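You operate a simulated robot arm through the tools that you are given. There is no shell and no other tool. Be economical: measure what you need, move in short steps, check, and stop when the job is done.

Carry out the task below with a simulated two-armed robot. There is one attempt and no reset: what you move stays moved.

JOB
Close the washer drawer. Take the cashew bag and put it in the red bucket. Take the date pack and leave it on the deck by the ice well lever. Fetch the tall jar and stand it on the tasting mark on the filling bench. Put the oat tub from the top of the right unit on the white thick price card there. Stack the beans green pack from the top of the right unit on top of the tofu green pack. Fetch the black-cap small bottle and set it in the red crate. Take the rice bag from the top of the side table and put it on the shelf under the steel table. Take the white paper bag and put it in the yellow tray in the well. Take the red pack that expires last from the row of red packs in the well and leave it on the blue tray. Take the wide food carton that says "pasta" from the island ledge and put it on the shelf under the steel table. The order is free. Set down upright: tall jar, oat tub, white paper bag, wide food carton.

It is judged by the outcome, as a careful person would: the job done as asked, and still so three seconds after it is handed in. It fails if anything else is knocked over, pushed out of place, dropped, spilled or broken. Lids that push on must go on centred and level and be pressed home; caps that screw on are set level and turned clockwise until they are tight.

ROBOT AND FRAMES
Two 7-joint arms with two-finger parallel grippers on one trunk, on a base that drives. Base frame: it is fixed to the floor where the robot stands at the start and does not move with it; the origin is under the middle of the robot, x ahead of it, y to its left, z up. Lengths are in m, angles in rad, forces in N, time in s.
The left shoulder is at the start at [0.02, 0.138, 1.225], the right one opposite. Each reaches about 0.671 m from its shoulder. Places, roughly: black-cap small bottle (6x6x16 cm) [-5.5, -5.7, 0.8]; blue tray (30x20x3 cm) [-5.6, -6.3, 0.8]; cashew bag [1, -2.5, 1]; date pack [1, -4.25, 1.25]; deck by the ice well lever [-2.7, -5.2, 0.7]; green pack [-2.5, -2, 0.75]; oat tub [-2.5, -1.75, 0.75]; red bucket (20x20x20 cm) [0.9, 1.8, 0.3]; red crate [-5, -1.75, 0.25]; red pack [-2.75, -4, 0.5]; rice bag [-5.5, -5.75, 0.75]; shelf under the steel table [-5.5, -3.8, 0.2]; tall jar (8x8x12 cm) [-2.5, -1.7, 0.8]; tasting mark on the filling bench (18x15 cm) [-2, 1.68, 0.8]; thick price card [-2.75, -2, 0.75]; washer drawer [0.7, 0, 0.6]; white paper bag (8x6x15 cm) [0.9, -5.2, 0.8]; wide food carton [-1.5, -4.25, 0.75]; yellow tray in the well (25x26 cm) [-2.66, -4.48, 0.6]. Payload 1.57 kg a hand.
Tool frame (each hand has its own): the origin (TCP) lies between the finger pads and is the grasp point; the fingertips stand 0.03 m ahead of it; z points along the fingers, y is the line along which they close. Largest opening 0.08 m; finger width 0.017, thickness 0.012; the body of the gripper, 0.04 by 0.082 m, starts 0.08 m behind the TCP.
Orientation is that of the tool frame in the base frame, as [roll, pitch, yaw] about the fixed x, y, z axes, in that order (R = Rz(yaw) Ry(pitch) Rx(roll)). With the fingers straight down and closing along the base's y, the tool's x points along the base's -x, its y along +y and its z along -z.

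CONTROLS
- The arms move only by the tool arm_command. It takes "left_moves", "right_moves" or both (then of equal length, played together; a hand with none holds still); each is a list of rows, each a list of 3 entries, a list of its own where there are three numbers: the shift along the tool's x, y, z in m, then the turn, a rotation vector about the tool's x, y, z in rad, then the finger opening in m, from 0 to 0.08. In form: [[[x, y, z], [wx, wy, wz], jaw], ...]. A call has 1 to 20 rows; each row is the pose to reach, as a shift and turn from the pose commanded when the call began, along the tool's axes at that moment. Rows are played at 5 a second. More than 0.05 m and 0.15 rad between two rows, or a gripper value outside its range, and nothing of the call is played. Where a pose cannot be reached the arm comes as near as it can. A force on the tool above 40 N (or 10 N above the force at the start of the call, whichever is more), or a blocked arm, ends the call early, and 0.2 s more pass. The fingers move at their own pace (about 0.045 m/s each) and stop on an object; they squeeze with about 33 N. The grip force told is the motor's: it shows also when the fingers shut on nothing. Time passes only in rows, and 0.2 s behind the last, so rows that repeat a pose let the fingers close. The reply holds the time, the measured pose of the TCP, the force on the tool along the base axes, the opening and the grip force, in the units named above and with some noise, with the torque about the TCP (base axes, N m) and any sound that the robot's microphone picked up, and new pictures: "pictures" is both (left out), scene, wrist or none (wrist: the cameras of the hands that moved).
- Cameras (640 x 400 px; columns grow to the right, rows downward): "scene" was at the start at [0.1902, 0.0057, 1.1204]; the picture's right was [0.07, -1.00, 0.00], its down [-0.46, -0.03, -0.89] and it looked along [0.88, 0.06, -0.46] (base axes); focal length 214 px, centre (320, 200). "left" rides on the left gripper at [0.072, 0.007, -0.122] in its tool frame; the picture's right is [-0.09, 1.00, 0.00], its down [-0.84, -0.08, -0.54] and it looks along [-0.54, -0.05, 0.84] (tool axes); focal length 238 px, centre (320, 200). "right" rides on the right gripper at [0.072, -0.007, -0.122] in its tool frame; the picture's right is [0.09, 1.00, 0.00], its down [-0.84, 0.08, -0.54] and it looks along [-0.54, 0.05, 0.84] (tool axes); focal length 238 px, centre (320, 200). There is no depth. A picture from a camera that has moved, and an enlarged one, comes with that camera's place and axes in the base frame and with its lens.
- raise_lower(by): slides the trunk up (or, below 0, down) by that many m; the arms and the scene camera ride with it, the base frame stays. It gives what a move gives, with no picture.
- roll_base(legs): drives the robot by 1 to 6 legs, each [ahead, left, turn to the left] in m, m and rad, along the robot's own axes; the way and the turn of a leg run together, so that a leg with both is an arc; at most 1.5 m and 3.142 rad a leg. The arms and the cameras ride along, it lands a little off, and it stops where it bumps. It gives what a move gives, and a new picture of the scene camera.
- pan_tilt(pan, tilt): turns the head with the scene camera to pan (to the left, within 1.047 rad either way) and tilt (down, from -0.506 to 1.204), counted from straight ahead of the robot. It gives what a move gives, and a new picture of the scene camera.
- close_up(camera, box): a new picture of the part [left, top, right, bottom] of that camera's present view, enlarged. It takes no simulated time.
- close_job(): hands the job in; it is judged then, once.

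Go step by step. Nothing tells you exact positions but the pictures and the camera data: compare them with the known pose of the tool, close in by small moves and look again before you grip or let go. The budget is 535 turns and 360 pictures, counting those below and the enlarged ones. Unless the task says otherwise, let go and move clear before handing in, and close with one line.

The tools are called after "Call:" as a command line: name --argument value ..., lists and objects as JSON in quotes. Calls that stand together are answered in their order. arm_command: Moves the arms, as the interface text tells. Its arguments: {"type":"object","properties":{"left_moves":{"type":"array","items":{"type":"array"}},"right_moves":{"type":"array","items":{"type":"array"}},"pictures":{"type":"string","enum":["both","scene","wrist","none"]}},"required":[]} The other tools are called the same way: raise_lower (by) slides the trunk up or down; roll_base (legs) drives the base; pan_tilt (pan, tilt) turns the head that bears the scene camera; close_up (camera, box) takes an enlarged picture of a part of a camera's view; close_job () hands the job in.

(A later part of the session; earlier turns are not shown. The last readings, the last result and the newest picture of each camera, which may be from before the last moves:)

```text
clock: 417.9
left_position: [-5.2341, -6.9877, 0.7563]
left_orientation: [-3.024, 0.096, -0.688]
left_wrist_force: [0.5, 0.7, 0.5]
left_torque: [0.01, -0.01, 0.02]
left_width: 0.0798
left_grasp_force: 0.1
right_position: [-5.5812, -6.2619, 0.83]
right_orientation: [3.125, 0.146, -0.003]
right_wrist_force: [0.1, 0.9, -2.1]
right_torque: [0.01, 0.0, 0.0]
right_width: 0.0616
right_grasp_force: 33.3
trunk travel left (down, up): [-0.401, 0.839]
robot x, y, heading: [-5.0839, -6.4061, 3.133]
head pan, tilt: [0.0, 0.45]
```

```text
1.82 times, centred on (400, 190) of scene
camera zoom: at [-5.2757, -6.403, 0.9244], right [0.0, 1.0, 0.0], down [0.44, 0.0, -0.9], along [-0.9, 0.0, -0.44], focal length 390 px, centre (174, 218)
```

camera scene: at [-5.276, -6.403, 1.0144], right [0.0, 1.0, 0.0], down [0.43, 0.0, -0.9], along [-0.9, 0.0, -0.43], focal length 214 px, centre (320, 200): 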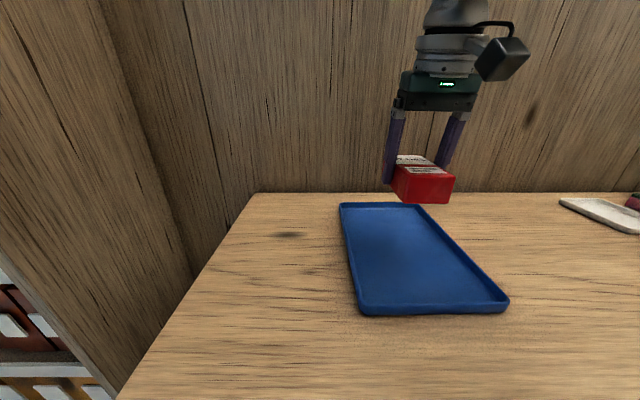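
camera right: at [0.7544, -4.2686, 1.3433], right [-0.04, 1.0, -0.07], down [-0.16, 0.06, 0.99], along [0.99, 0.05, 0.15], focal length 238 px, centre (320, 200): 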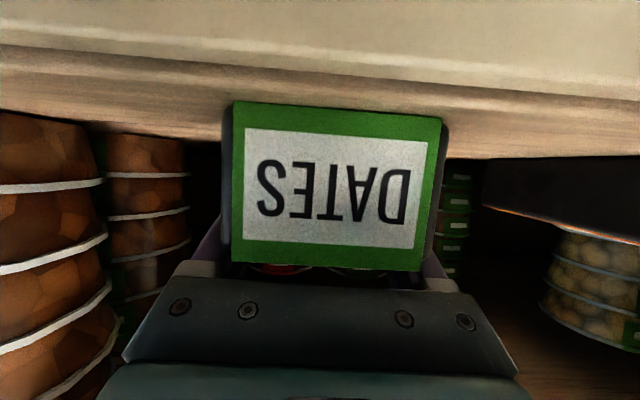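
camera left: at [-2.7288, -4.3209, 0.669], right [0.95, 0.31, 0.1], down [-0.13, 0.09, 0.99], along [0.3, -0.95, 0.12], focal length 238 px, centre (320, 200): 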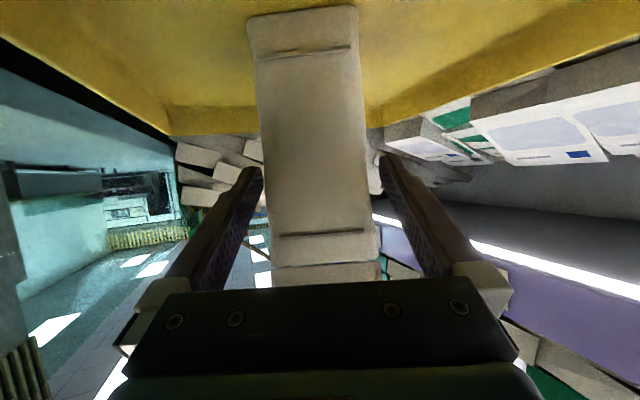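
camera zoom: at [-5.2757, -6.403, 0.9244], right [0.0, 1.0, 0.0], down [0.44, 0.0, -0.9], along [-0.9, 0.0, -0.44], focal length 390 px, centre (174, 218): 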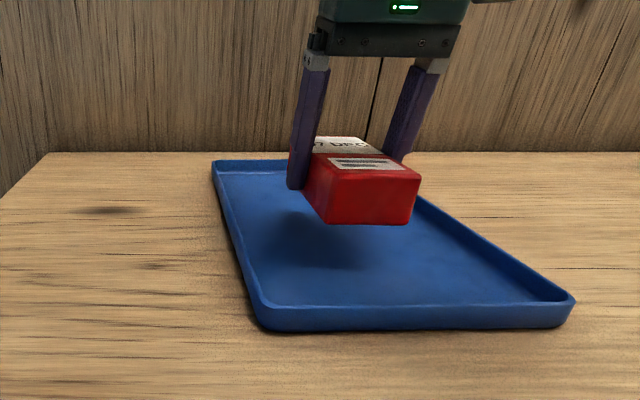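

Nicely over the tray. I'll lower in small steps to contact and release.

Call:
raise_lower --by -0.025

Call:
raise_lower --by -0.01

Call:
raise_lower --by -0.008

Call:
close_up --camera "scene" --box '[240, 80, 560, 300]'

```text
clock: 418.6
left_position: [-5.2336, -6.9869, 0.7297]
left_orientation: [-3.027, 0.096, -0.687]
left_wrist_force: [-0.2, 0.0, -0.1]
left_torque: [-0.01, 0.01, 0.0]
left_width: 0.0798
left_grasp_force: 0.1
right_position: [-5.5793, -6.2613, 0.8055]
right_orientation: [3.123, 0.146, -0.004]
right_wrist_force: [0.4, -0.5, -2.3]
right_torque: [0.0, 0.03, -0.01]
right_width: 0.0616
right_grasp_force: 32.8
trunk travel left (down, up): [-0.376, 0.864]
robot x, y, heading: [-5.087, -6.4049, 3.135]
head pan, tilt: [0.0, 0.45]
```

```text
clock: 419.2
left_position: [-5.2343, -6.9892, 0.7206]
left_orientation: [-3.027, 0.098, -0.688]
left_wrist_force: [0.3, 0.9, -0.6]
left_torque: [-0.01, 0.02, 0.01]
left_width: 0.0798
left_grasp_force: 0.1
right_position: [-5.5823, -6.2622, 0.795]
right_orientation: [3.125, 0.145, -0.003]
right_wrist_force: [-0.4, -0.2, -2.0]
right_torque: [0.01, 0.0, -0.01]
right_width: 0.0619
right_grasp_force: 33.6
trunk travel left (down, up): [-0.366, 0.874]
robot x, y, heading: [-5.0836, -6.3998, 3.138]
head pan, tilt: [0.0, 0.45]
```

```text
clock: 419.7
left_position: [-5.2351, -6.9866, 0.713]
left_orientation: [-3.026, 0.096, -0.689]
left_wrist_force: [0.7, -0.8, -1.0]
left_torque: [-0.05, 0.02, -0.01]
left_width: 0.08
left_grasp_force: 0.2
right_position: [-5.5822, -6.2617, 0.7887]
right_orientation: [3.123, 0.147, -0.002]
right_wrist_force: [7.3, -0.4, 19.9]
right_torque: [0.66, -0.4, -0.13]
right_width: 0.0615
right_grasp_force: 32.8
trunk travel left (down, up): [-0.358, 0.882]
robot x, y, heading: [-5.0828, -6.4067, 3.135]
head pan, tilt: [0.0, 0.45]
```

```text
1.82 times, centred on (400, 190) of scene
camera zoom: at [-5.2761, -6.4025, 0.8818], right [0.0, 1.0, 0.0], down [0.43, 0.0, -0.9], along [-0.9, 0.0, -0.43], focal length 390 px, centre (174, 218)
```

zoom: 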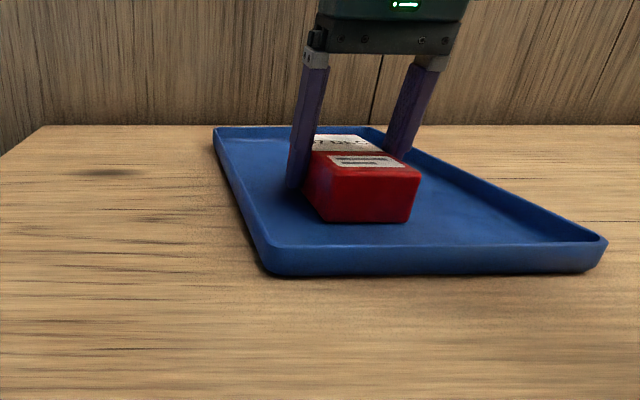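

The pack rests on the tray. Releasing and rising.

Call:
arm_command --right_moves '[[[0, 0, 0], [0, 0, 0], 0.04], [[0, 0, 0], [0, 0, 0], 0.08], [[0, 0, 0], [0, 0, 0], 0.08], [[0, 0, 0], [0, 0, 0], 0.08]]' --pictures "none"

Call:
raise_lower --by 0.2

Call:
roll_base --legs '[[-0.3, 0, 0], [-0.1, -0.6, 0]]'

Call:
close_up --camera "scene" --box '[180, 60, 640, 320]'

```text
clock: 420.7
left_position: [-5.2342, -6.9871, 0.7118]
left_orientation: [-3.027, 0.094, -0.687]
left_wrist_force: [-0.1, -0.5, 0.8]
left_torque: [0.0, 0.02, -0.04]
left_width: 0.0803
left_grasp_force: 0.1
right_position: [-5.5806, -6.2599, 0.7872]
right_orientation: [3.125, 0.143, -0.005]
right_wrist_force: [0.6, 0.4, 0.5]
right_torque: [0.03, -0.02, 0.03]
right_width: 0.0802
right_grasp_force: 0.1
trunk travel left (down, up): [-0.358, 0.882]
robot x, y, heading: [-5.0809, -6.4046, 3.132]
head pan, tilt: [0.0, 0.45]
```

```text
clock: 422.9
left_position: [-5.2339, -6.9871, 0.9127]
left_orientation: [-3.026, 0.096, -0.689]
left_wrist_force: [0.2, 0.1, -0.4]
left_torque: [0.0, 0.01, 0.01]
left_width: 0.0802
left_grasp_force: 0.0
right_position: [-5.5805, -6.2614, 0.9865]
right_orientation: [3.123, 0.147, -0.002]
right_wrist_force: [-0.2, -0.4, 0.5]
right_torque: [0.0, 0.03, -0.01]
right_width: 0.08
right_grasp_force: 0.0
trunk travel left (down, up): [-0.558, 0.682]
robot x, y, heading: [-5.0852, -6.3988, 3.136]
head pan, tilt: [0.0, 0.45]
```

```text
clock: 427.9
left_position: [-4.8303, -6.3926, 0.9126]
left_orientation: [-3.028, 0.095, -0.685]
left_wrist_force: [-0.1, 1.0, -0.3]
left_torque: [0.0, -0.01, -0.01]
left_width: 0.0799
left_grasp_force: 0.0
right_position: [-5.1799, -5.669, 0.9872]
right_orientation: [3.125, 0.144, -0.002]
right_wrist_force: [-0.3, -0.3, 0.0]
right_torque: [0.0, -0.01, 0.0]
right_width: 0.0801
right_grasp_force: 0.1
trunk travel left (down, up): [-0.558, 0.682]
robot x, y, heading: [-4.6789, -5.8093, 3.144]
head pan, tilt: [0.0, 0.45]
camera scene: at [-4.8744, -5.809, 1.0814], right [0.0, 1.0, 0.0], down [0.44, 0.0, -0.9], along [-0.9, 0.0, -0.44], focal length 214 px, centre (320, 200)
```

scene: 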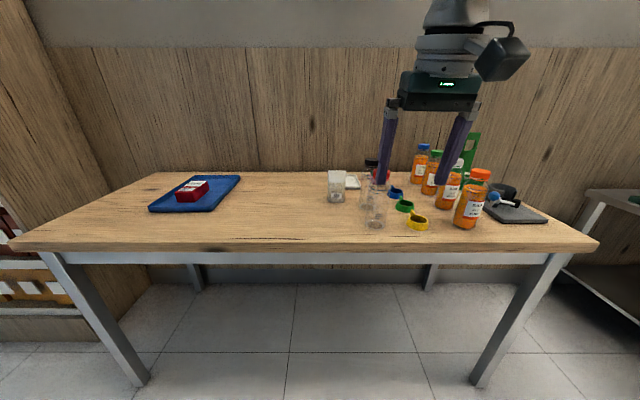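

```text
1.39 times, centred on (410, 190) of scene
camera zoom: at [-4.8744, -5.809, 1.0814], right [0.0, 1.0, 0.0], down [0.44, 0.0, -0.9], along [-0.9, 0.0, -0.44], focal length 298 px, centre (195, 214)
```

zoom: 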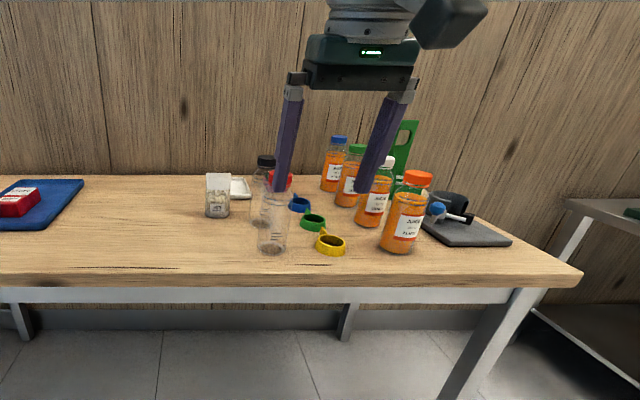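

Red pack is on the blue tray. Among the bottles there's a clear one with a black cap, and something like the rice bag. I'll shift for an unobstructed zoom.

Call:
roll_base --legs '[[0, -0.35, 0]]'

Call:
close_up --camera "scene" --box '[190, 120, 390, 250]'

```text
clock: 430.2
left_position: [-4.8311, -6.0423, 0.9119]
left_orientation: [-3.026, 0.096, -0.685]
left_wrist_force: [0.1, -0.2, 0.0]
left_torque: [0.01, 0.0, 0.03]
left_width: 0.0802
left_grasp_force: 0.1
right_position: [-5.1811, -5.3175, 0.9863]
right_orientation: [3.123, 0.145, 0.0]
right_wrist_force: [0.6, -0.2, -0.1]
right_torque: [0.01, 0.07, -0.01]
right_width: 0.0802
right_grasp_force: 0.0
trunk travel left (down, up): [-0.558, 0.682]
robot x, y, heading: [-4.6808, -5.4561, 3.142]
head pan, tilt: [0.0, 0.45]
camera scene: at [-4.8739, -5.4578, 1.0814], right [0.0, 1.0, 0.0], down [0.44, 0.0, -0.9], along [-0.9, 0.0, -0.44], focal length 214 px, centre (320, 200)
```

scene: 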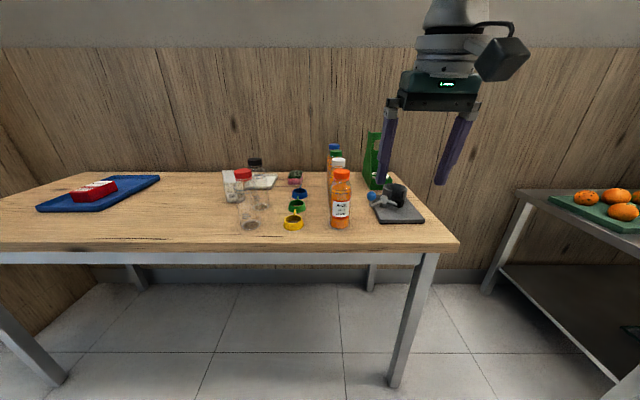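

```text
3.08 times, centred on (290, 185) of scene
camera zoom: at [-4.8739, -5.4578, 1.0814], right [0.0, 1.0, 0.0], down [0.44, 0.0, -0.9], along [-0.9, 0.0, -0.44], focal length 660 px, centre (412, 246)
```

zoom: 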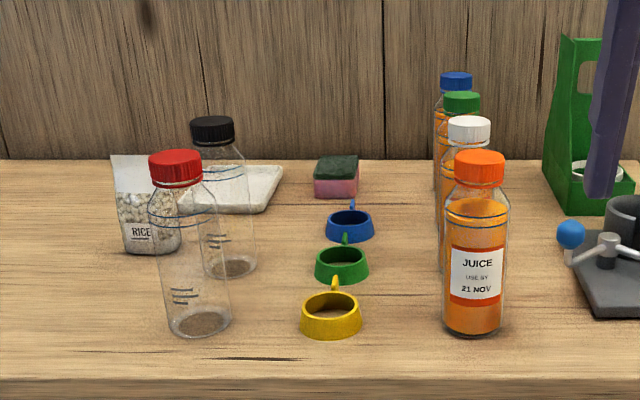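

Identified: the black-cap bottle at (−5.50, −5.65), the rice bag at (−5.55, −5.75), with a red-cap bottle in front. I'll bring the right hand above the black-cap bottle first.

Call:
roll_base --legs '[[0, 0.332, 0], [0.25, 0, 0]]'

Call:
close_up --camera "right" --box '[0, 0, 640, 400]'

```text
clock: 433.8
left_position: [-5.0789, -6.3758, 0.913]
left_orientation: [-3.026, 0.096, -0.683]
left_wrist_force: [-0.4, 0.5, 0.9]
left_torque: [0.01, 0.02, 0.0]
left_width: 0.0801
left_grasp_force: 0.0
right_position: [-5.4303, -5.6508, 0.987]
right_orientation: [3.123, 0.145, -0.001]
right_wrist_force: [-0.8, -0.3, -0.7]
right_torque: [0.0, 0.0, 0.0]
right_width: 0.0801
right_grasp_force: 0.1
trunk travel left (down, up): [-0.558, 0.682]
robot x, y, heading: [-4.928, -5.7867, 3.141]
head pan, tilt: [0.0, 0.45]
camera scene: at [-5.1237, -5.7908, 1.0814], right [0.0, 1.0, 0.0], down [0.44, 0.0, -0.9], along [-0.9, 0.0, -0.44], focal length 214 px, centre (320, 200)
```

scene: 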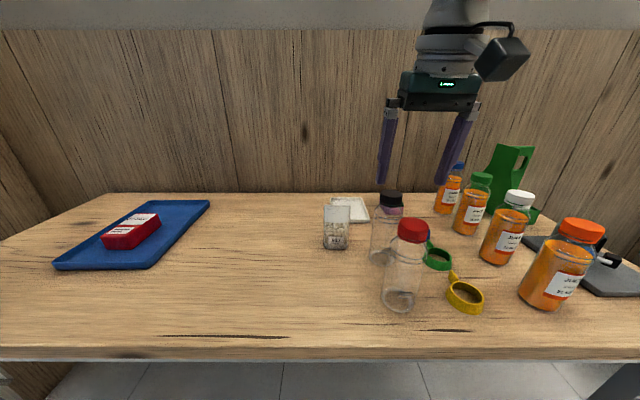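

```text
1.00 times, centred on (320, 200) of right (not enlarged: the box is as wide or as high as the picture)
camera zoom: at [-5.3399, -5.6427, 1.0971], right [0.09, -1.0, 0.0], down [-0.75, -0.07, 0.66], along [-0.66, -0.06, -0.75], focal length 238 px, centre (320, 200)
```

zoom: 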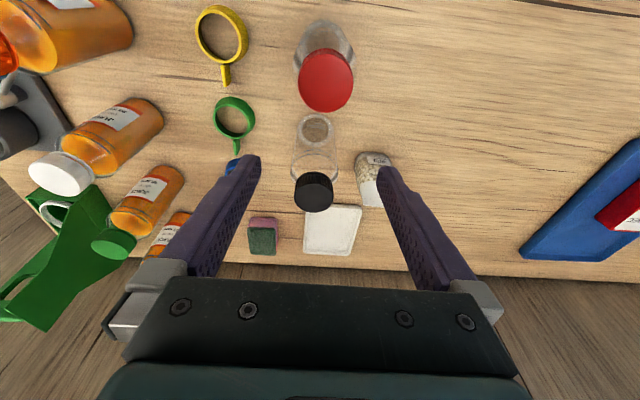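

The bottle axis is at (−5.497, −5.65). I'll move over it and lower.

Call:
roll_base --legs '[[0.067, 0, 0]]'

Call:
raise_lower --by -0.08

Call:
close_up --camera "right" --box '[0, 0, 640, 400]'

```text
clock: 434.8
left_position: [-5.1456, -6.3734, 0.9121]
left_orientation: [-3.025, 0.098, -0.684]
left_wrist_force: [-0.4, 0.9, 0.0]
left_torque: [-0.03, -0.01, 0.03]
left_width: 0.0803
left_grasp_force: 0.0
right_position: [-5.4957, -5.651, 0.987]
right_orientation: [3.124, 0.144, -0.001]
right_wrist_force: [-0.2, -0.5, 0.9]
right_torque: [0.02, 0.02, 0.0]
right_width: 0.0798
right_grasp_force: 0.0
trunk travel left (down, up): [-0.558, 0.682]
robot x, y, heading: [-4.9999, -5.792, 3.143]
head pan, tilt: [0.0, 0.45]
camera scene: at [-5.1902, -5.7909, 1.0814], right [0.0, 1.0, 0.0], down [0.43, 0.0, -0.9], along [-0.9, 0.0, -0.43], focal length 214 px, centre (320, 200)
```

scene: 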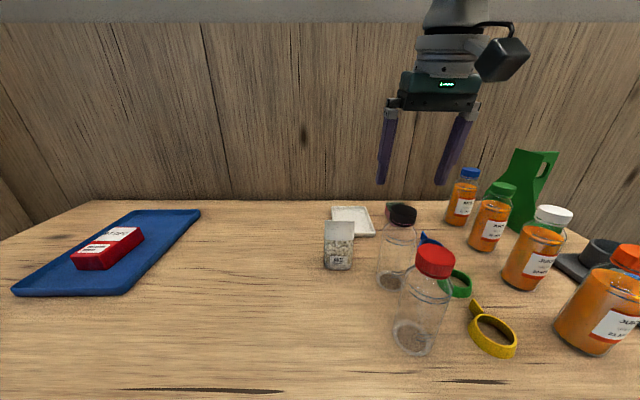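

```text
clock: 436.0
left_position: [-5.145, -6.3748, 0.8319]
left_orientation: [-3.025, 0.096, -0.685]
left_wrist_force: [-0.3, -0.3, 0.7]
left_torque: [0.01, 0.02, 0.04]
left_width: 0.08
left_grasp_force: 0.1
right_position: [-5.496, -5.6512, 0.9058]
right_orientation: [3.125, 0.145, -0.001]
right_wrist_force: [-0.2, -0.3, -0.1]
right_torque: [-0.06, -0.01, 0.0]
right_width: 0.0798
right_grasp_force: 0.1
trunk travel left (down, up): [-0.478, 0.762]
robot x, y, heading: [-5.0013, -5.792, 3.142]
head pan, tilt: [0.0, 0.45]
```

```text
1.00 times, centred on (320, 200) of right (not enlarged: the box is as wide or as high as the picture)
camera zoom: at [-5.4064, -5.643, 1.017], right [0.09, -1.0, 0.0], down [-0.75, -0.07, 0.66], along [-0.66, -0.06, -0.75], focal length 238 px, centre (320, 200)
```

zoom: 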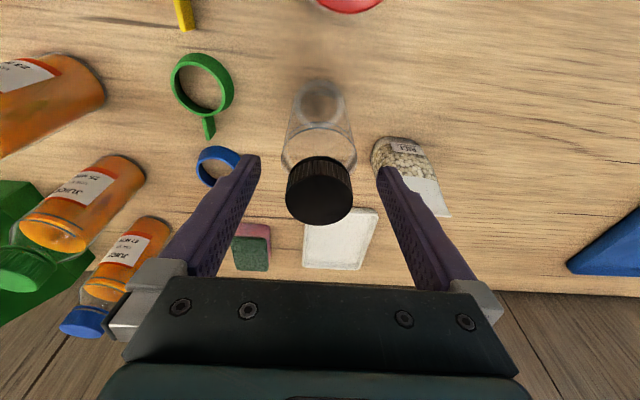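

Well centred on the cap. I'll lower 4.5 cm more and grip the bottle's shoulder.

Call:
raise_lower --by -0.045

Call:
arm_command --right_moves '[[[0, 0, 0], [0, 0, 0], 0.06], [[0, 0, 0], [0, 0, 0], 0.03], [[0, 0, 0], [0, 0, 0], 0.0], [[0, 0, 0], [0, 0, 0], 0.0], [[0, 0, 0], [0, 0, 0], 0.0]]' --pictures "none"

Call:
raise_lower --by 0.1

Call:
close_up --camera "scene" --box '[240, 60, 640, 340]'

```text
clock: 436.9
left_position: [-5.1462, -6.3747, 0.7862]
left_orientation: [-3.026, 0.096, -0.684]
left_wrist_force: [0.1, -0.2, -0.2]
left_torque: [-0.01, 0.02, -0.02]
left_width: 0.08
left_grasp_force: 0.0
right_position: [-5.4957, -5.6508, 0.8612]
right_orientation: [3.124, 0.145, 0.0]
right_wrist_force: [-0.5, -0.5, 0.0]
right_torque: [-0.01, 0.01, 0.03]
right_width: 0.0801
right_grasp_force: 0.2
trunk travel left (down, up): [-0.433, 0.807]
robot x, y, heading: [-4.995, -5.7897, 3.14]
head pan, tilt: [0.0, 0.45]
```

```text
clock: 438.1
left_position: [-5.1459, -6.3749, 0.788]
left_orientation: [-3.027, 0.096, -0.685]
left_wrist_force: [0.4, -0.1, 0.0]
left_torque: [0.01, 0.01, -0.03]
left_width: 0.08
left_grasp_force: 0.2
right_position: [-5.4961, -5.6513, 0.8621]
right_orientation: [3.124, 0.144, 0.001]
right_wrist_force: [1.4, 0.4, 1.2]
right_torque: [0.12, 0.02, -0.02]
right_width: 0.0542
right_grasp_force: 33.0
trunk travel left (down, up): [-0.433, 0.807]
robot x, y, heading: [-4.9973, -5.7909, 3.144]
head pan, tilt: [0.0, 0.45]
```

```text
clock: 439.4
left_position: [-5.1473, -6.3746, 0.8866]
left_orientation: [-3.028, 0.094, -0.684]
left_wrist_force: [-0.5, 0.4, 0.0]
left_torque: [0.01, -0.03, 0.0]
left_width: 0.0796
left_grasp_force: 0.0
right_position: [-5.4954, -5.6506, 0.9611]
right_orientation: [3.124, 0.145, -0.001]
right_wrist_force: [-0.7, -0.8, -0.1]
right_torque: [-0.01, -0.02, -0.02]
right_width: 0.0541
right_grasp_force: 32.7
trunk travel left (down, up): [-0.533, 0.707]
robot x, y, heading: [-4.9943, -5.791, 3.142]
head pan, tilt: [0.0, 0.45]
```

```text
1.43 times, centred on (440, 200) of scene
camera zoom: at [-5.1899, -5.7909, 1.0563], right [0.0, 1.0, 0.0], down [0.44, 0.0, -0.9], along [-0.9, 0.0, -0.44], focal length 306 px, centre (149, 200)
```

zoom: 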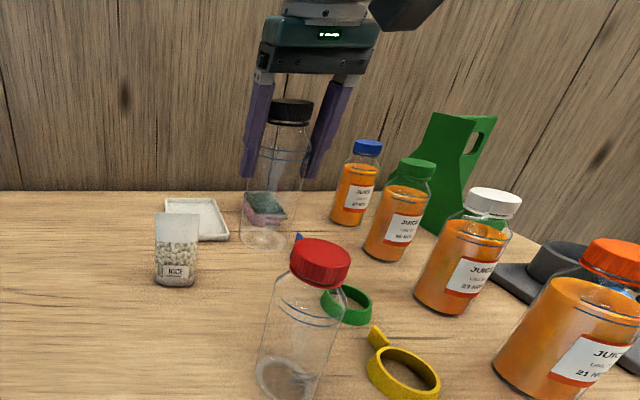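

Bottle held by the right hand. Now I'll back up and bring the left hand to a straight hand-down posture for the rice bag.

Call:
raise_lower --by 0.12

Call:
roll_base --legs '[[-0.4, 0, 0]]'

Call:
arm_command --left_moves '[[[-0.043, -0.013, 0], [0, 0, -0.057], 0.08], [[-0.085, -0.026, 0], [0, 0, -0.114], 0.08], [[-0.128, -0.039, 0], [0, 0, -0.171], 0.08], [[-0.17, -0.052, 0], [0, 0, -0.228], 0.08], [[-0.213, -0.065, 0], [0, 0, -0.285], 0.08], [[-0.256, -0.078, 0], [0, 0, -0.342], 0.08], [[-0.298, -0.091, 0], [0, 0, -0.399], 0.08], [[-0.341, -0.104, 0], [0, 0, -0.456], 0.08], [[-0.383, -0.117, 0], [0, 0, -0.513], 0.08], [[-0.426, -0.13, 0], [0, 0, -0.57], 0.08], [[-0.468, -0.143, 0], [0, 0, -0.627], 0.08], [[-0.511, -0.156, 0], [0, 0, -0.684], 0.08]]' --pictures "scene"

```text
clock: 440.9
left_position: [-5.146, -6.3751, 1.007]
left_orientation: [-3.027, 0.097, -0.684]
left_wrist_force: [0.5, -0.8, -0.1]
left_torque: [0.03, 0.0, 0.02]
left_width: 0.08
left_grasp_force: 0.0
right_position: [-5.4961, -5.6512, 1.0816]
right_orientation: [3.123, 0.145, -0.001]
right_wrist_force: [-0.7, 0.3, -0.2]
right_torque: [0.0, -0.02, 0.03]
right_width: 0.0541
right_grasp_force: 33.3
trunk travel left (down, up): [-0.653, 0.587]
robot x, y, heading: [-4.9985, -5.7904, 3.139]
head pan, tilt: [0.0, 0.45]
```

```text
clock: 443.4
left_position: [-4.7413, -6.3757, 1.0067]
left_orientation: [-3.026, 0.096, -0.686]
left_wrist_force: [0.3, 0.3, 1.2]
left_torque: [-0.01, 0.02, -0.01]
left_width: 0.0801
left_grasp_force: 0.0
right_position: [-5.0905, -5.6513, 1.0813]
right_orientation: [3.125, 0.145, -0.001]
right_wrist_force: [0.2, 0.2, -0.1]
right_torque: [-0.01, -0.02, -0.01]
right_width: 0.054
right_grasp_force: 32.7
trunk travel left (down, up): [-0.653, 0.587]
robot x, y, heading: [-4.5906, -5.7875, 3.138]
head pan, tilt: [0.0, 0.45]
camera scene: at [-4.7842, -5.7911, 1.1763], right [0.0, 1.0, 0.0], down [0.44, 0.0, -0.9], along [-0.9, 0.0, -0.44], focal length 214 px, centre (320, 200)
```

scene: 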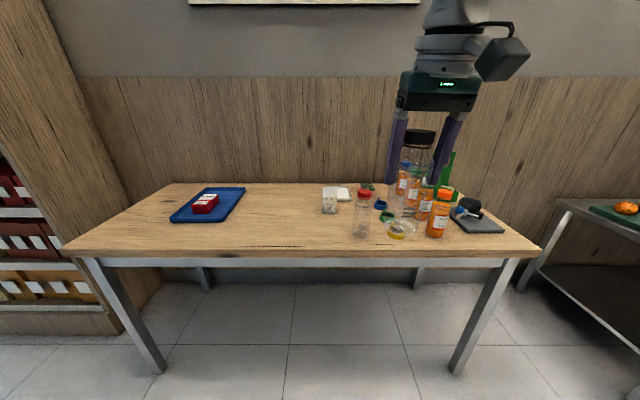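

```text
clock: 446.0
left_position: [-5.0364, -5.9349, 1.0748]
left_orientation: [-2.994, 0.004, -0.004]
left_wrist_force: [-0.8, -0.7, -0.3]
left_torque: [-0.03, 0.0, -0.01]
left_width: 0.0796
left_grasp_force: 0.0
right_position: [-5.0906, -5.6502, 1.0817]
right_orientation: [3.124, 0.144, -0.001]
right_wrist_force: [-0.6, -0.6, -0.6]
right_torque: [0.01, 0.01, 0.04]
right_width: 0.0541
right_grasp_force: 32.7
trunk travel left (down, up): [-0.653, 0.587]
robot x, y, heading: [-4.5916, -5.7875, 3.141]
head pan, tilt: [0.0, 0.45]
camera scene: at [-4.7843, -5.7909, 1.1764], right [0.0, 1.0, 0.0], down [0.44, 0.0, -0.9], along [-0.9, 0.0, -0.44], focal length 214 px, centre (320, 200)
```

scene: 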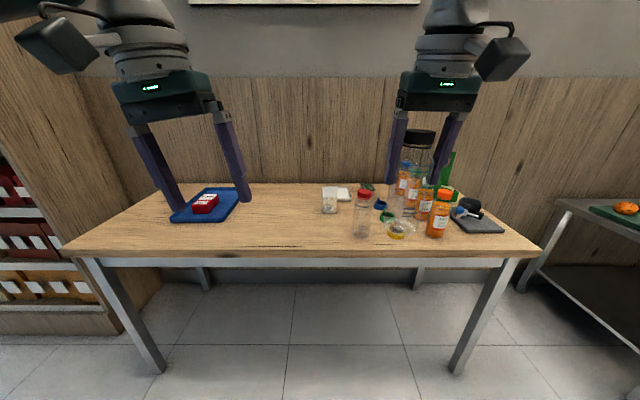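

I'll straighten and tilt the left hand forward for the rice bag, and raise and retract the right hand so the bottle stays clear of the table.

Call:
arm_command --left_moves '[[[-0.016, 0, 0], [-0.029, -0.14, 0], 0.08], [[-0.032, 0, 0], [-0.059, -0.28, 0], 0.08], [[-0.048, 0, 0], [-0.088, -0.42, 0], 0.08], [[-0.064, 0, 0], [-0.118, -0.56, 0], 0.08], [[-0.08, 0, 0], [-0.147, -0.7, 0], 0.08]]' --right_moves '[[[0.016, 0, -0.026], [0, 0, 0], 0], [[0.032, 0, -0.052], [0, 0, 0], 0], [[0.048, 0, -0.078], [0, 0, 0], 0], [[0.064, 0, -0.104], [0, 0, 0], 0], [[0.08, 0, -0.13], [0, 0, 0], 0]]' --pictures "none"

Call:
roll_base --legs '[[0.3, -0.18, 0]]'

Call:
close_up --camera "left" --box '[0, 0, 640, 400]'

```text
clock: 447.4
left_position: [-5.1161, -5.9344, 1.0749]
left_orientation: [-3.123, 0.701, 0.056]
left_wrist_force: [-0.2, 0.4, -0.1]
left_torque: [0.0, -0.02, -0.01]
left_width: 0.08
left_grasp_force: 0.1
right_position: [-4.9786, -5.6495, 1.1504]
right_orientation: [3.14, 0.017, 0.011]
right_wrist_force: [0.1, 0.2, -0.6]
right_torque: [0.0, 0.02, -0.01]
right_width: 0.0543
right_grasp_force: 33.2
trunk travel left (down, up): [-0.653, 0.587]
robot x, y, heading: [-4.5934, -5.789, 3.14]
head pan, tilt: [0.0, 0.45]
stopped in row 5 (right hand): the arm was blocked; the commanded pose is now the measured one
```

```text
clock: 449.7
left_position: [-5.416, -5.755, 1.0747]
left_orientation: [-3.125, 0.7, 0.056]
left_wrist_force: [0.6, -0.6, 0.5]
left_torque: [0.0, 0.0, 0.02]
left_width: 0.0803
left_grasp_force: 0.1
right_position: [-5.2784, -5.4721, 1.1505]
right_orientation: [3.14, 0.018, 0.01]
right_wrist_force: [0.5, 0.4, -0.7]
right_torque: [0.0, 0.02, 0.03]
right_width: 0.0544
right_grasp_force: 32.7
trunk travel left (down, up): [-0.653, 0.587]
robot x, y, heading: [-4.8932, -5.6125, 3.147]
head pan, tilt: [0.0, 0.45]
camera scene: at [-5.0851, -5.6113, 1.1764], right [0.0, 1.0, 0.0], down [0.44, 0.0, -0.9], along [-0.9, 0.0, -0.44], focal length 214 px, centre (320, 200)
```

scene: 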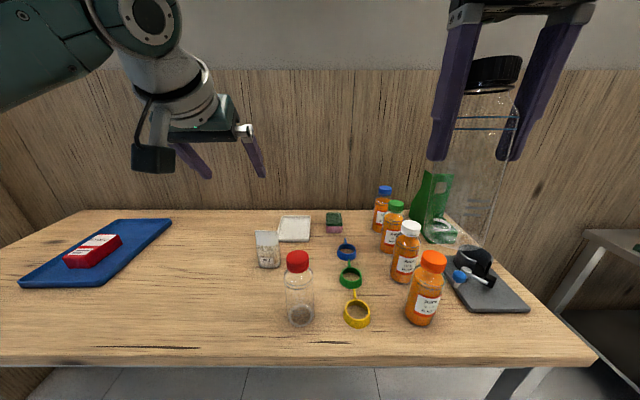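

```text
1.00 times, centred on (320, 200) of left (not enlarged: the box is as wide or as high as the picture)
camera zoom: at [-5.2827, -5.7578, 1.1218], right [-0.03, -1.0, 0.05], down [-0.29, 0.05, 0.95], along [-0.96, 0.01, -0.29], focal length 238 px, centre (320, 200)
```

zoom: 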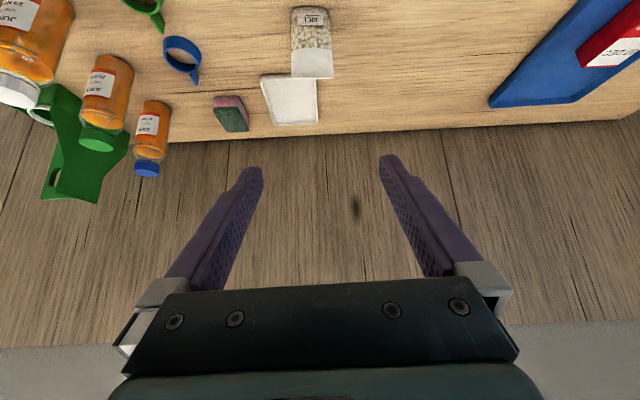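

The rice bag is directly ahead (y≈−5.754). I'll move over it and lower.

Call:
roll_base --legs '[[0.142, 0, -0.004]]'

Call:
raise_lower --by -0.17

Call:
close_up --camera "left" --box '[0, 0, 640, 400]'

Call:
close_up --camera "scene" --box '[120, 60, 600, 360]'

```text
clock: 451.1
left_position: [-5.5603, -5.7531, 1.0751]
left_orientation: [-3.123, 0.701, 0.054]
left_wrist_force: [0.5, 0.4, 0.5]
left_torque: [0.02, 0.0, -0.01]
left_width: 0.08
left_grasp_force: 0.1
right_position: [-5.4231, -5.4698, 1.1512]
right_orientation: [3.141, 0.017, 0.011]
right_wrist_force: [0.7, -0.7, -0.4]
right_torque: [-0.01, -0.01, 0.0]
right_width: 0.0543
right_grasp_force: 33.6
trunk travel left (down, up): [-0.653, 0.587]
robot x, y, heading: [-5.0417, -5.6097, 3.135]
head pan, tilt: [0.0, 0.45]
camera scene: at [-5.2293, -5.6105, 1.1764], right [0.0, 1.0, 0.0], down [0.44, 0.0, -0.9], along [-0.9, 0.0, -0.44], focal length 214 px, centre (320, 200)
```

scene: 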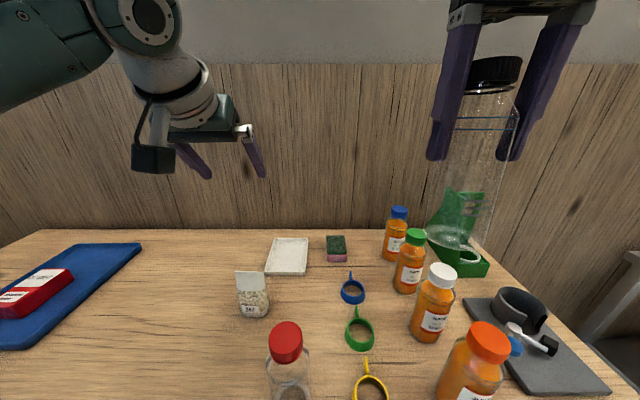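

```text
clock: 453.0
left_position: [-5.5615, -5.753, 0.9047]
left_orientation: [-3.124, 0.702, 0.054]
left_wrist_force: [-0.5, -0.3, -0.2]
left_torque: [-0.01, 0.02, 0.0]
left_width: 0.0801
left_grasp_force: 0.1
right_position: [-5.4221, -5.4703, 0.981]
right_orientation: [3.14, 0.015, 0.009]
right_wrist_force: [-0.7, 0.4, -0.7]
right_torque: [0.03, -0.02, -0.01]
right_width: 0.0544
right_grasp_force: 32.9
trunk travel left (down, up): [-0.483, 0.757]
robot x, y, heading: [-5.035, -5.6084, 3.137]
head pan, tilt: [0.0, 0.45]
```

```text
1.00 times, centred on (320, 200) of left (not enlarged: the box is as wide or as high as the picture)
camera zoom: at [-5.4273, -5.7565, 0.9517], right [-0.03, -1.0, 0.05], down [-0.29, 0.05, 0.95], along [-0.96, 0.01, -0.29], focal length 238 px, centre (320, 200)
```

zoom: 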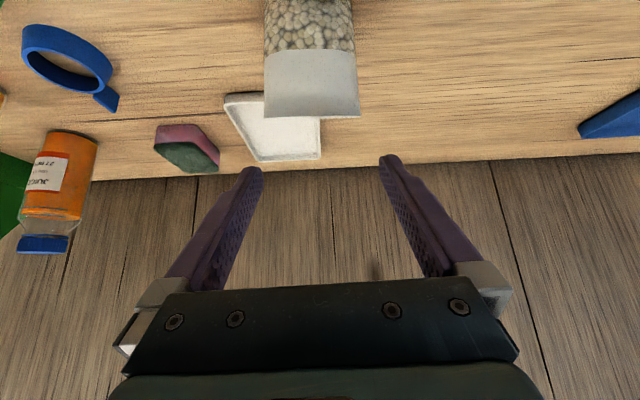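

```text
1.33 times, centred on (360, 210) of scene
camera zoom: at [-5.2294, -5.6105, 1.0064], right [0.0, 1.0, 0.0], down [0.44, 0.0, -0.9], along [-0.9, 0.0, -0.44], focal length 286 px, centre (267, 187)
```

zoom: 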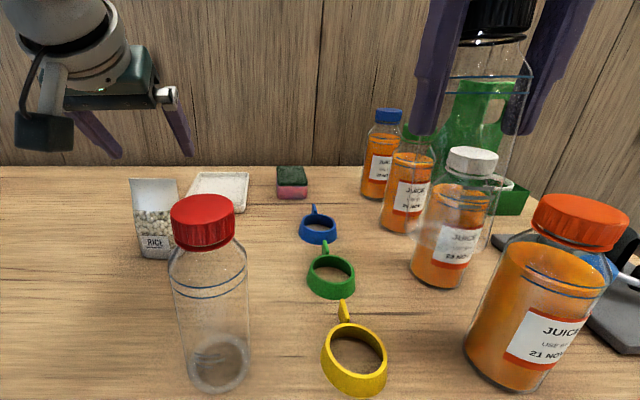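

The bag lies centred between the fingers below. Lowering 8 cm and gripping.

Call:
raise_lower --by -0.075

Call:
close_up --camera "left" --box '[0, 0, 640, 400]'

```text
clock: 454.1
left_position: [-5.5607, -5.7539, 0.8298]
left_orientation: [-3.124, 0.702, 0.054]
left_wrist_force: [-0.4, -0.4, 0.5]
left_torque: [0.0, 0.04, 0.02]
left_width: 0.08
left_grasp_force: 0.0
right_position: [-5.4225, -5.4699, 0.906]
right_orientation: [3.14, 0.016, 0.009]
right_wrist_force: [-0.3, 0.7, -0.7]
right_torque: [0.01, 0.0, 0.02]
right_width: 0.0542
right_grasp_force: 33.3
trunk travel left (down, up): [-0.408, 0.832]
robot x, y, heading: [-5.0379, -5.6108, 3.139]
head pan, tilt: [0.0, 0.45]
```

```text
1.00 times, centred on (320, 200) of left (not enlarged: the box is as wide or as high as the picture)
camera zoom: at [-5.4274, -5.7565, 0.8767], right [-0.03, -1.0, 0.05], down [-0.29, 0.05, 0.95], along [-0.96, 0.01, -0.29], focal length 238 px, centre (320, 200)
```

zoom: 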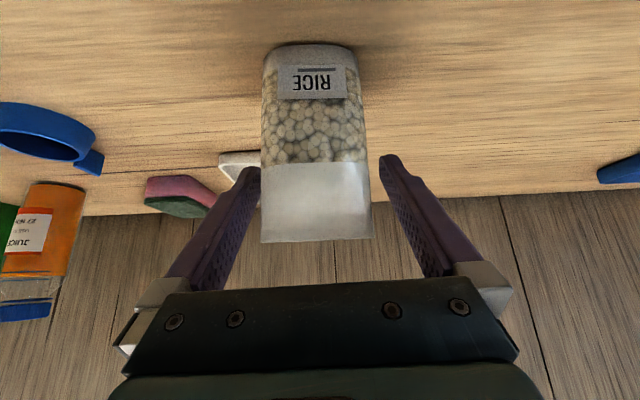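

Good. A touch lower, then grip and lift.

Call:
raise_lower --by -0.012

Call:
arm_command --left_moves '[[[0, 0, 0], [0, 0, 0], 0.06], [[0, 0, 0], [0, 0, 0], 0.03], [[0, 0, 0], [0, 0, 0], 0.0], [[0, 0, 0], [0, 0, 0], 0.0], [[0, 0, 0], [0, 0, 0], 0.0]]' --pictures "none"

Call:
raise_lower --by 0.2

Call:
roll_base --legs '[[-0.55, 0, 0]]'

```text
clock: 454.7
left_position: [-5.5615, -5.7537, 0.8174]
left_orientation: [-3.124, 0.701, 0.054]
left_wrist_force: [-0.4, -0.3, -1.3]
left_torque: [-0.02, -0.05, 0.01]
left_width: 0.08
left_grasp_force: 0.1
right_position: [-5.4224, -5.4702, 0.8938]
right_orientation: [3.141, 0.017, 0.01]
right_wrist_force: [0.3, -0.1, -0.4]
right_torque: [-0.01, 0.0, 0.03]
right_width: 0.0542
right_grasp_force: 32.5
trunk travel left (down, up): [-0.396, 0.844]
robot x, y, heading: [-5.0401, -5.6095, 3.136]
head pan, tilt: [0.0, 0.45]
```

```text
clock: 455.9
left_position: [-5.5609, -5.7533, 0.8178]
left_orientation: [-3.122, 0.702, 0.053]
left_wrist_force: [0.4, 0.8, 0.9]
left_torque: [0.09, -0.01, -0.02]
left_width: 0.06
left_grasp_force: 33.0
right_position: [-5.4232, -5.4693, 0.8943]
right_orientation: [3.139, 0.018, 0.01]
right_wrist_force: [0.0, 0.2, 0.1]
right_torque: [0.0, -0.02, 0.01]
right_width: 0.0542
right_grasp_force: 32.9
trunk travel left (down, up): [-0.396, 0.844]
robot x, y, heading: [-5.0351, -5.6125, 3.138]
head pan, tilt: [0.0, 0.45]
```

```text
clock: 458.1
left_position: [-5.5606, -5.7529, 1.0174]
left_orientation: [-3.126, 0.698, 0.054]
left_wrist_force: [-0.1, 0.8, -1.4]
left_torque: [0.0, 0.01, 0.0]
left_width: 0.0602
left_grasp_force: 33.1
right_position: [-5.4228, -5.4695, 1.0943]
right_orientation: [3.14, 0.018, 0.01]
right_wrist_force: [0.7, -0.1, -0.1]
right_torque: [0.02, 0.02, 0.04]
right_width: 0.0542
right_grasp_force: 32.7
trunk travel left (down, up): [-0.596, 0.644]
robot x, y, heading: [-5.0369, -5.6095, 3.142]
head pan, tilt: [0.0, 0.45]
```

```text
clock: 461.2
left_position: [-5.0165, -5.7544, 1.0165]
left_orientation: [-3.124, 0.703, 0.054]
left_wrist_force: [0.5, 0.7, -0.5]
left_torque: [0.01, -0.01, 0.01]
left_width: 0.0599
left_grasp_force: 32.6
right_position: [-4.8772, -5.4712, 1.0936]
right_orientation: [3.14, 0.017, 0.008]
right_wrist_force: [0.4, 0.9, -0.8]
right_torque: [0.03, 0.0, -0.02]
right_width: 0.0543
right_grasp_force: 33.2
trunk travel left (down, up): [-0.596, 0.644]
robot x, y, heading: [-4.4945, -5.6082, 3.137]
head pan, tilt: [0.0, 0.45]
camera scene: at [-4.6841, -5.6122, 1.1193], right [0.0, 1.0, 0.0], down [0.44, 0.0, -0.9], along [-0.9, 0.0, -0.44], focal length 214 px, centre (320, 200)
```

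scene: 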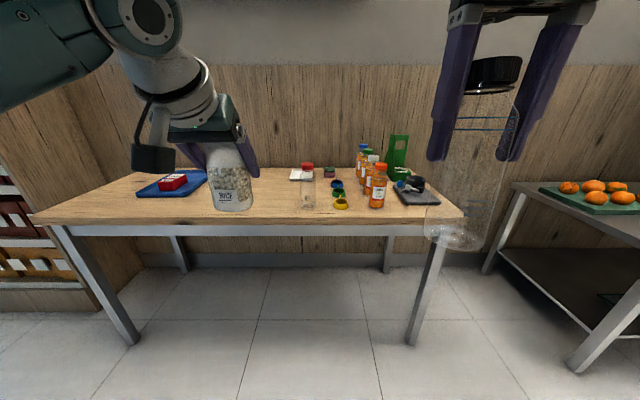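

Both held. Driving right along to the steel table.

Call:
roll_base --legs '[[0.05, -1.4, 0.004]]'

Call:
raise_lower --by -0.4

Call:
pan_tilt --pan 0.0 --tilt 0.3

```text
clock: 468.2
left_position: [-5.0639, -4.3662, 1.0187]
left_orientation: [-3.124, 0.702, 0.059]
left_wrist_force: [-0.6, -0.1, 0.0]
left_torque: [-0.02, 0.03, -0.06]
left_width: 0.0596
left_grasp_force: 33.2
right_position: [-4.9259, -4.0836, 1.0937]
right_orientation: [3.141, 0.018, 0.015]
right_wrist_force: [-0.6, 0.0, 0.5]
right_torque: [-0.02, 0.04, 0.01]
right_width: 0.0541
right_grasp_force: 32.8
trunk travel left (down, up): [-0.596, 0.644]
robot x, y, heading: [-4.5372, -4.2204, -3.133]
head pan, tilt: [0.0, 0.45]
camera scene: at [-4.7329, -4.2218, 1.1193], right [0.0, 1.0, 0.0], down [0.44, 0.0, -0.9], along [-0.9, 0.0, -0.44], focal length 214 px, centre (320, 200)
```

scene: 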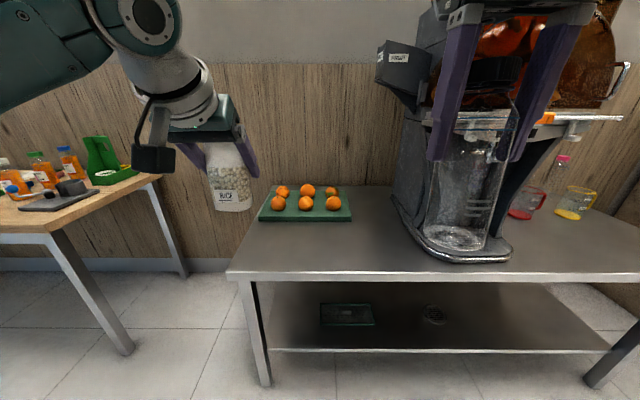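

```text
clock: 472.0
left_position: [-5.0633, -4.3654, 0.6174]
left_orientation: [-3.125, 0.701, 0.061]
left_wrist_force: [0.6, 0.6, -0.8]
left_torque: [0.01, 0.03, -0.02]
left_width: 0.0595
left_grasp_force: 33.4
right_position: [-4.9266, -4.0828, 0.6941]
right_orientation: [3.14, 0.017, 0.014]
right_wrist_force: [0.1, -0.1, 0.1]
right_torque: [-0.02, 0.02, -0.03]
right_width: 0.0542
right_grasp_force: 32.7
trunk travel left (down, up): [-0.196, 1.044]
robot x, y, heading: [-4.5415, -4.2223, -3.136]
head pan, tilt: [0.0, 0.45]
```

```text
clock: 472.7
left_position: [-5.0624, -4.3668, 0.6176]
left_orientation: [-3.123, 0.702, 0.059]
left_wrist_force: [-1.0, -0.6, -0.6]
left_torque: [0.04, 0.04, 0.02]
left_width: 0.0597
left_grasp_force: 32.8
right_position: [-4.9268, -4.0827, 0.6932]
right_orientation: [3.138, 0.016, 0.012]
right_wrist_force: [0.7, 0.4, -0.7]
right_torque: [0.01, 0.01, -0.01]
right_width: 0.0543
right_grasp_force: 32.9
trunk travel left (down, up): [-0.196, 1.044]
robot x, y, heading: [-4.5376, -4.2227, -3.14]
head pan, tilt: [0.0, 0.3]
camera scene: at [-4.7343, -4.2218, 0.7332], right [0.0, 1.0, 0.0], down [0.3, 0.0, -0.96], along [-0.96, 0.0, -0.3], focal length 214 px, centre (320, 200)
```

scene: 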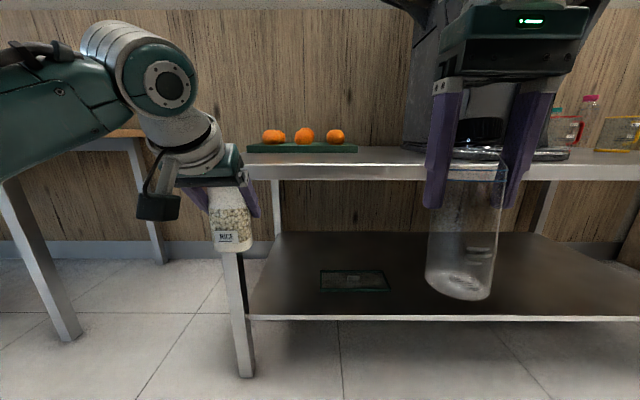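

The lower shelf is free at its left part (y≈−4.33). I'll lower the left arm a bit, turn slightly right so the left hand leads and the bottle stays clear of the table, then lower the trunk.

Call:
arm_command --left_moves '[[[0.016, 0, 0.019], [0, 0, 0], 0], [[0.032, 0, 0.038], [0, 0, 0], 0], [[0.048, 0, 0.057], [0, 0, 0], 0], [[0.064, 0, 0.077], [0, 0, 0], 0]]' --pictures "none"

Call:
roll_base --legs '[[0, 0, -0.4], [0, 0.17, 0]]'

Call:
raise_lower --by -0.15

Call:
pan_tilt --pan 0.3 --tilt 0.35

```text
clock: 473.7
left_position: [-5.0655, -4.3638, 0.5177]
left_orientation: [-3.121, 0.701, 0.056]
left_wrist_force: [-0.1, -0.9, -0.4]
left_torque: [0.0, 0.0, -0.01]
left_width: 0.0594
left_grasp_force: 33.6
right_position: [-4.9256, -4.0822, 0.6947]
right_orientation: [3.14, 0.02, 0.014]
right_wrist_force: [0.6, -1.4, 0.6]
right_torque: [-0.02, 0.01, 0.01]
right_width: 0.0542
right_grasp_force: 33.1
trunk travel left (down, up): [-0.196, 1.044]
robot x, y, heading: [-4.54, -4.2212, -3.14]
head pan, tilt: [0.0, 0.3]
```

```text
clock: 476.4
left_position: [-5.1444, -4.2992, 0.5171]
left_orientation: [-3.121, 0.702, -0.346]
left_wrist_force: [0.9, 0.3, -1.1]
left_torque: [0.01, -0.01, -0.03]
left_width: 0.0594
left_grasp_force: 32.9
right_position: [-4.905, -4.0947, 0.6936]
right_orientation: [3.141, 0.018, -0.391]
right_wrist_force: [1.2, 0.1, -1.1]
right_torque: [0.0, -0.01, -0.01]
right_width: 0.0543
right_grasp_force: 33.1
trunk travel left (down, up): [-0.196, 1.044]
robot x, y, heading: [-4.6096, -4.3766, 2.736]
head pan, tilt: [0.0, 0.3]
camera scene: at [-4.7845, -4.2994, 0.7333], right [0.39, 0.92, 0.0], down [0.27, -0.12, -0.96], along [-0.88, 0.38, -0.3], focal length 214 px, centre (320, 200)
```

scene: 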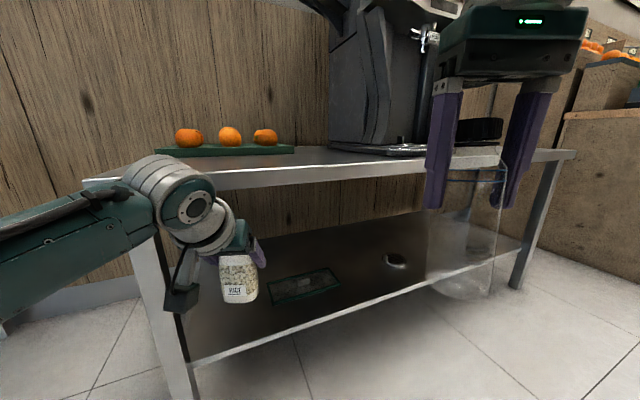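

```text
clock: 478.1
left_position: [-5.1456, -4.2994, 0.3678]
left_orientation: [-3.123, 0.703, -0.351]
left_wrist_force: [0.1, -0.2, -0.5]
left_torque: [0.0, 0.0, -0.01]
left_width: 0.0593
left_grasp_force: 33.1
right_position: [-4.9076, -4.0949, 0.5429]
right_orientation: [3.14, 0.016, -0.392]
right_wrist_force: [0.0, 0.2, -0.1]
right_torque: [0.02, -0.05, -0.01]
right_width: 0.0542
right_grasp_force: 32.7
trunk travel left (down, up): [-0.046, 1.194]
robot x, y, heading: [-4.6104, -4.3741, 2.736]
head pan, tilt: [0.0, 0.3]
```

```text
clock: 478.9
left_position: [-5.1439, -4.3002, 0.3674]
left_orientation: [-3.121, 0.701, -0.347]
left_wrist_force: [0.4, -0.5, -0.1]
left_torque: [0.02, 0.0, 0.0]
left_width: 0.0596
left_grasp_force: 32.8
right_position: [-4.9062, -4.0965, 0.5438]
right_orientation: [3.14, 0.016, -0.394]
right_wrist_force: [0.6, 1.0, -0.6]
right_torque: [-0.03, -0.03, 0.03]
right_width: 0.0542
right_grasp_force: 33.0
trunk travel left (down, up): [-0.046, 1.194]
robot x, y, heading: [-4.6019, -4.3762, 2.739]
head pan, tilt: [0.3, 0.351]
camera scene: at [-4.7914, -4.3268, 0.5786], right [0.11, 0.99, 0.0], down [0.34, -0.04, -0.94], along [-0.93, 0.1, -0.34], focal length 214 px, centre (320, 200)
```

scene: 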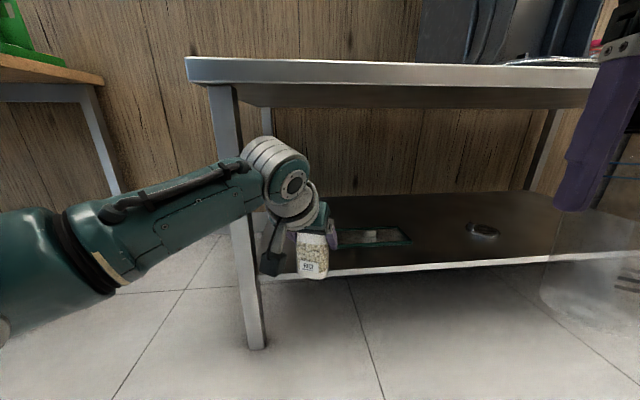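

The way in is clear, above the shelf edge (z≈0.245) and below the table top. Moving in 18 cm.

Call:
roll_base --legs '[[0.165, 0.08, 0]]'

Call:
close_up --camera "left" --box '[0, 0, 640, 400]'

```text
clock: 480.4
left_position: [-5.3238, -4.3086, 0.3677]
left_orientation: [-3.123, 0.699, -0.349]
left_wrist_force: [0.5, -0.1, -1.5]
left_torque: [0.02, 0.02, -0.02]
left_width: 0.0592
left_grasp_force: 32.6
right_position: [-5.0869, -4.1039, 0.5424]
right_orientation: [3.141, 0.018, -0.393]
right_wrist_force: [-0.8, 0.2, -0.7]
right_torque: [0.01, -0.02, -0.01]
right_width: 0.0542
right_grasp_force: 33.0
trunk travel left (down, up): [-0.046, 1.194]
robot x, y, heading: [-4.7862, -4.3827, 2.739]
head pan, tilt: [0.3, 0.351]
camera scene: at [-4.9715, -4.3351, 0.5782], right [0.11, 0.99, 0.0], down [0.34, -0.04, -0.94], along [-0.93, 0.1, -0.35], focal length 214 px, centre (320, 200)
```

scene: 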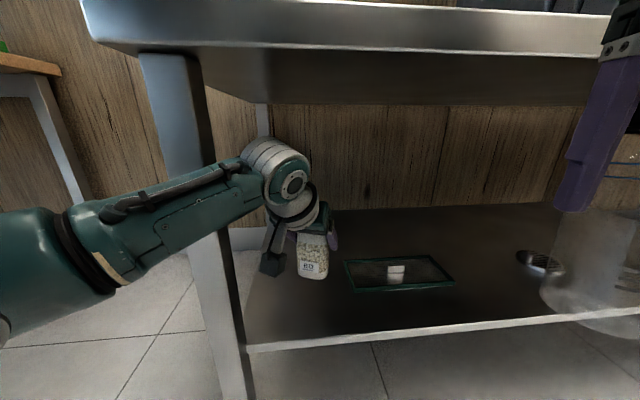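

```text
1.00 times, centred on (320, 200) of left (not enlarged: the box is as wide or as high as the picture)
camera zoom: at [-5.2021, -4.3636, 0.4141], right [-0.42, -0.91, 0.04], down [-0.25, 0.16, 0.95], along [-0.87, 0.39, -0.3], focal length 238 px, centre (320, 200)
```

zoom: 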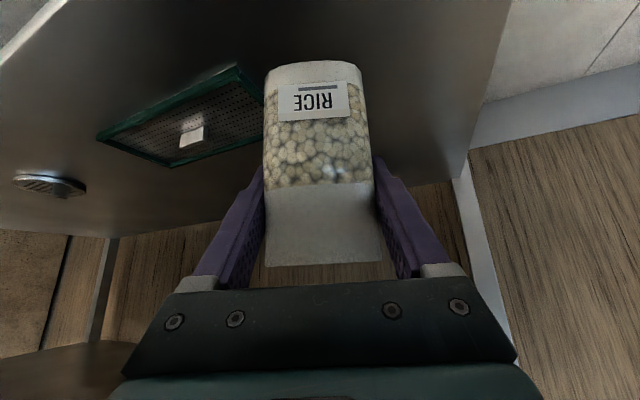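

The rice bag is over a free part of the shelf. I'll lower until contact.

Call:
raise_lower --by -0.04

Call:
arm_command --left_moves '[[[0.0064, 0, 0.0077], [0, 0, 0], 0], [[0.0097, 0, 0.0115], [0, 0, 0], 0]]' --pictures "none"

```text
clock: 481.3
left_position: [-5.327, -4.3081, 0.3268]
left_orientation: [-3.123, 0.704, -0.35]
left_wrist_force: [-0.3, 0.5, -1.1]
left_torque: [-0.01, -0.01, 0.02]
left_width: 0.0593
left_grasp_force: 32.9
right_position: [-5.0882, -4.1033, 0.5036]
right_orientation: [3.14, 0.017, -0.393]
right_wrist_force: [0.0, -0.3, 0.4]
right_torque: [0.01, 0.0, -0.01]
right_width: 0.0544
right_grasp_force: 32.7
trunk travel left (down, up): [-0.006, 1.234]
robot x, y, heading: [-4.7876, -4.3838, 2.735]
head pan, tilt: [0.3, 0.351]
```

```text
clock: 481.9
left_position: [-5.3253, -4.3082, 0.3129]
left_orientation: [-3.123, 0.7, -0.347]
left_wrist_force: [0.0, -0.7, -1.0]
left_torque: [0.02, 0.01, 0.0]
left_width: 0.0594
left_grasp_force: 33.0
right_position: [-5.0889, -4.1038, 0.5036]
right_orientation: [3.141, 0.018, -0.393]
right_wrist_force: [-0.3, 0.2, -0.9]
right_torque: [0.03, 0.01, 0.03]
right_width: 0.0544
right_grasp_force: 33.0
trunk travel left (down, up): [-0.006, 1.234]
robot x, y, heading: [-4.7889, -4.3829, 2.732]
head pan, tilt: [0.3, 0.351]
```

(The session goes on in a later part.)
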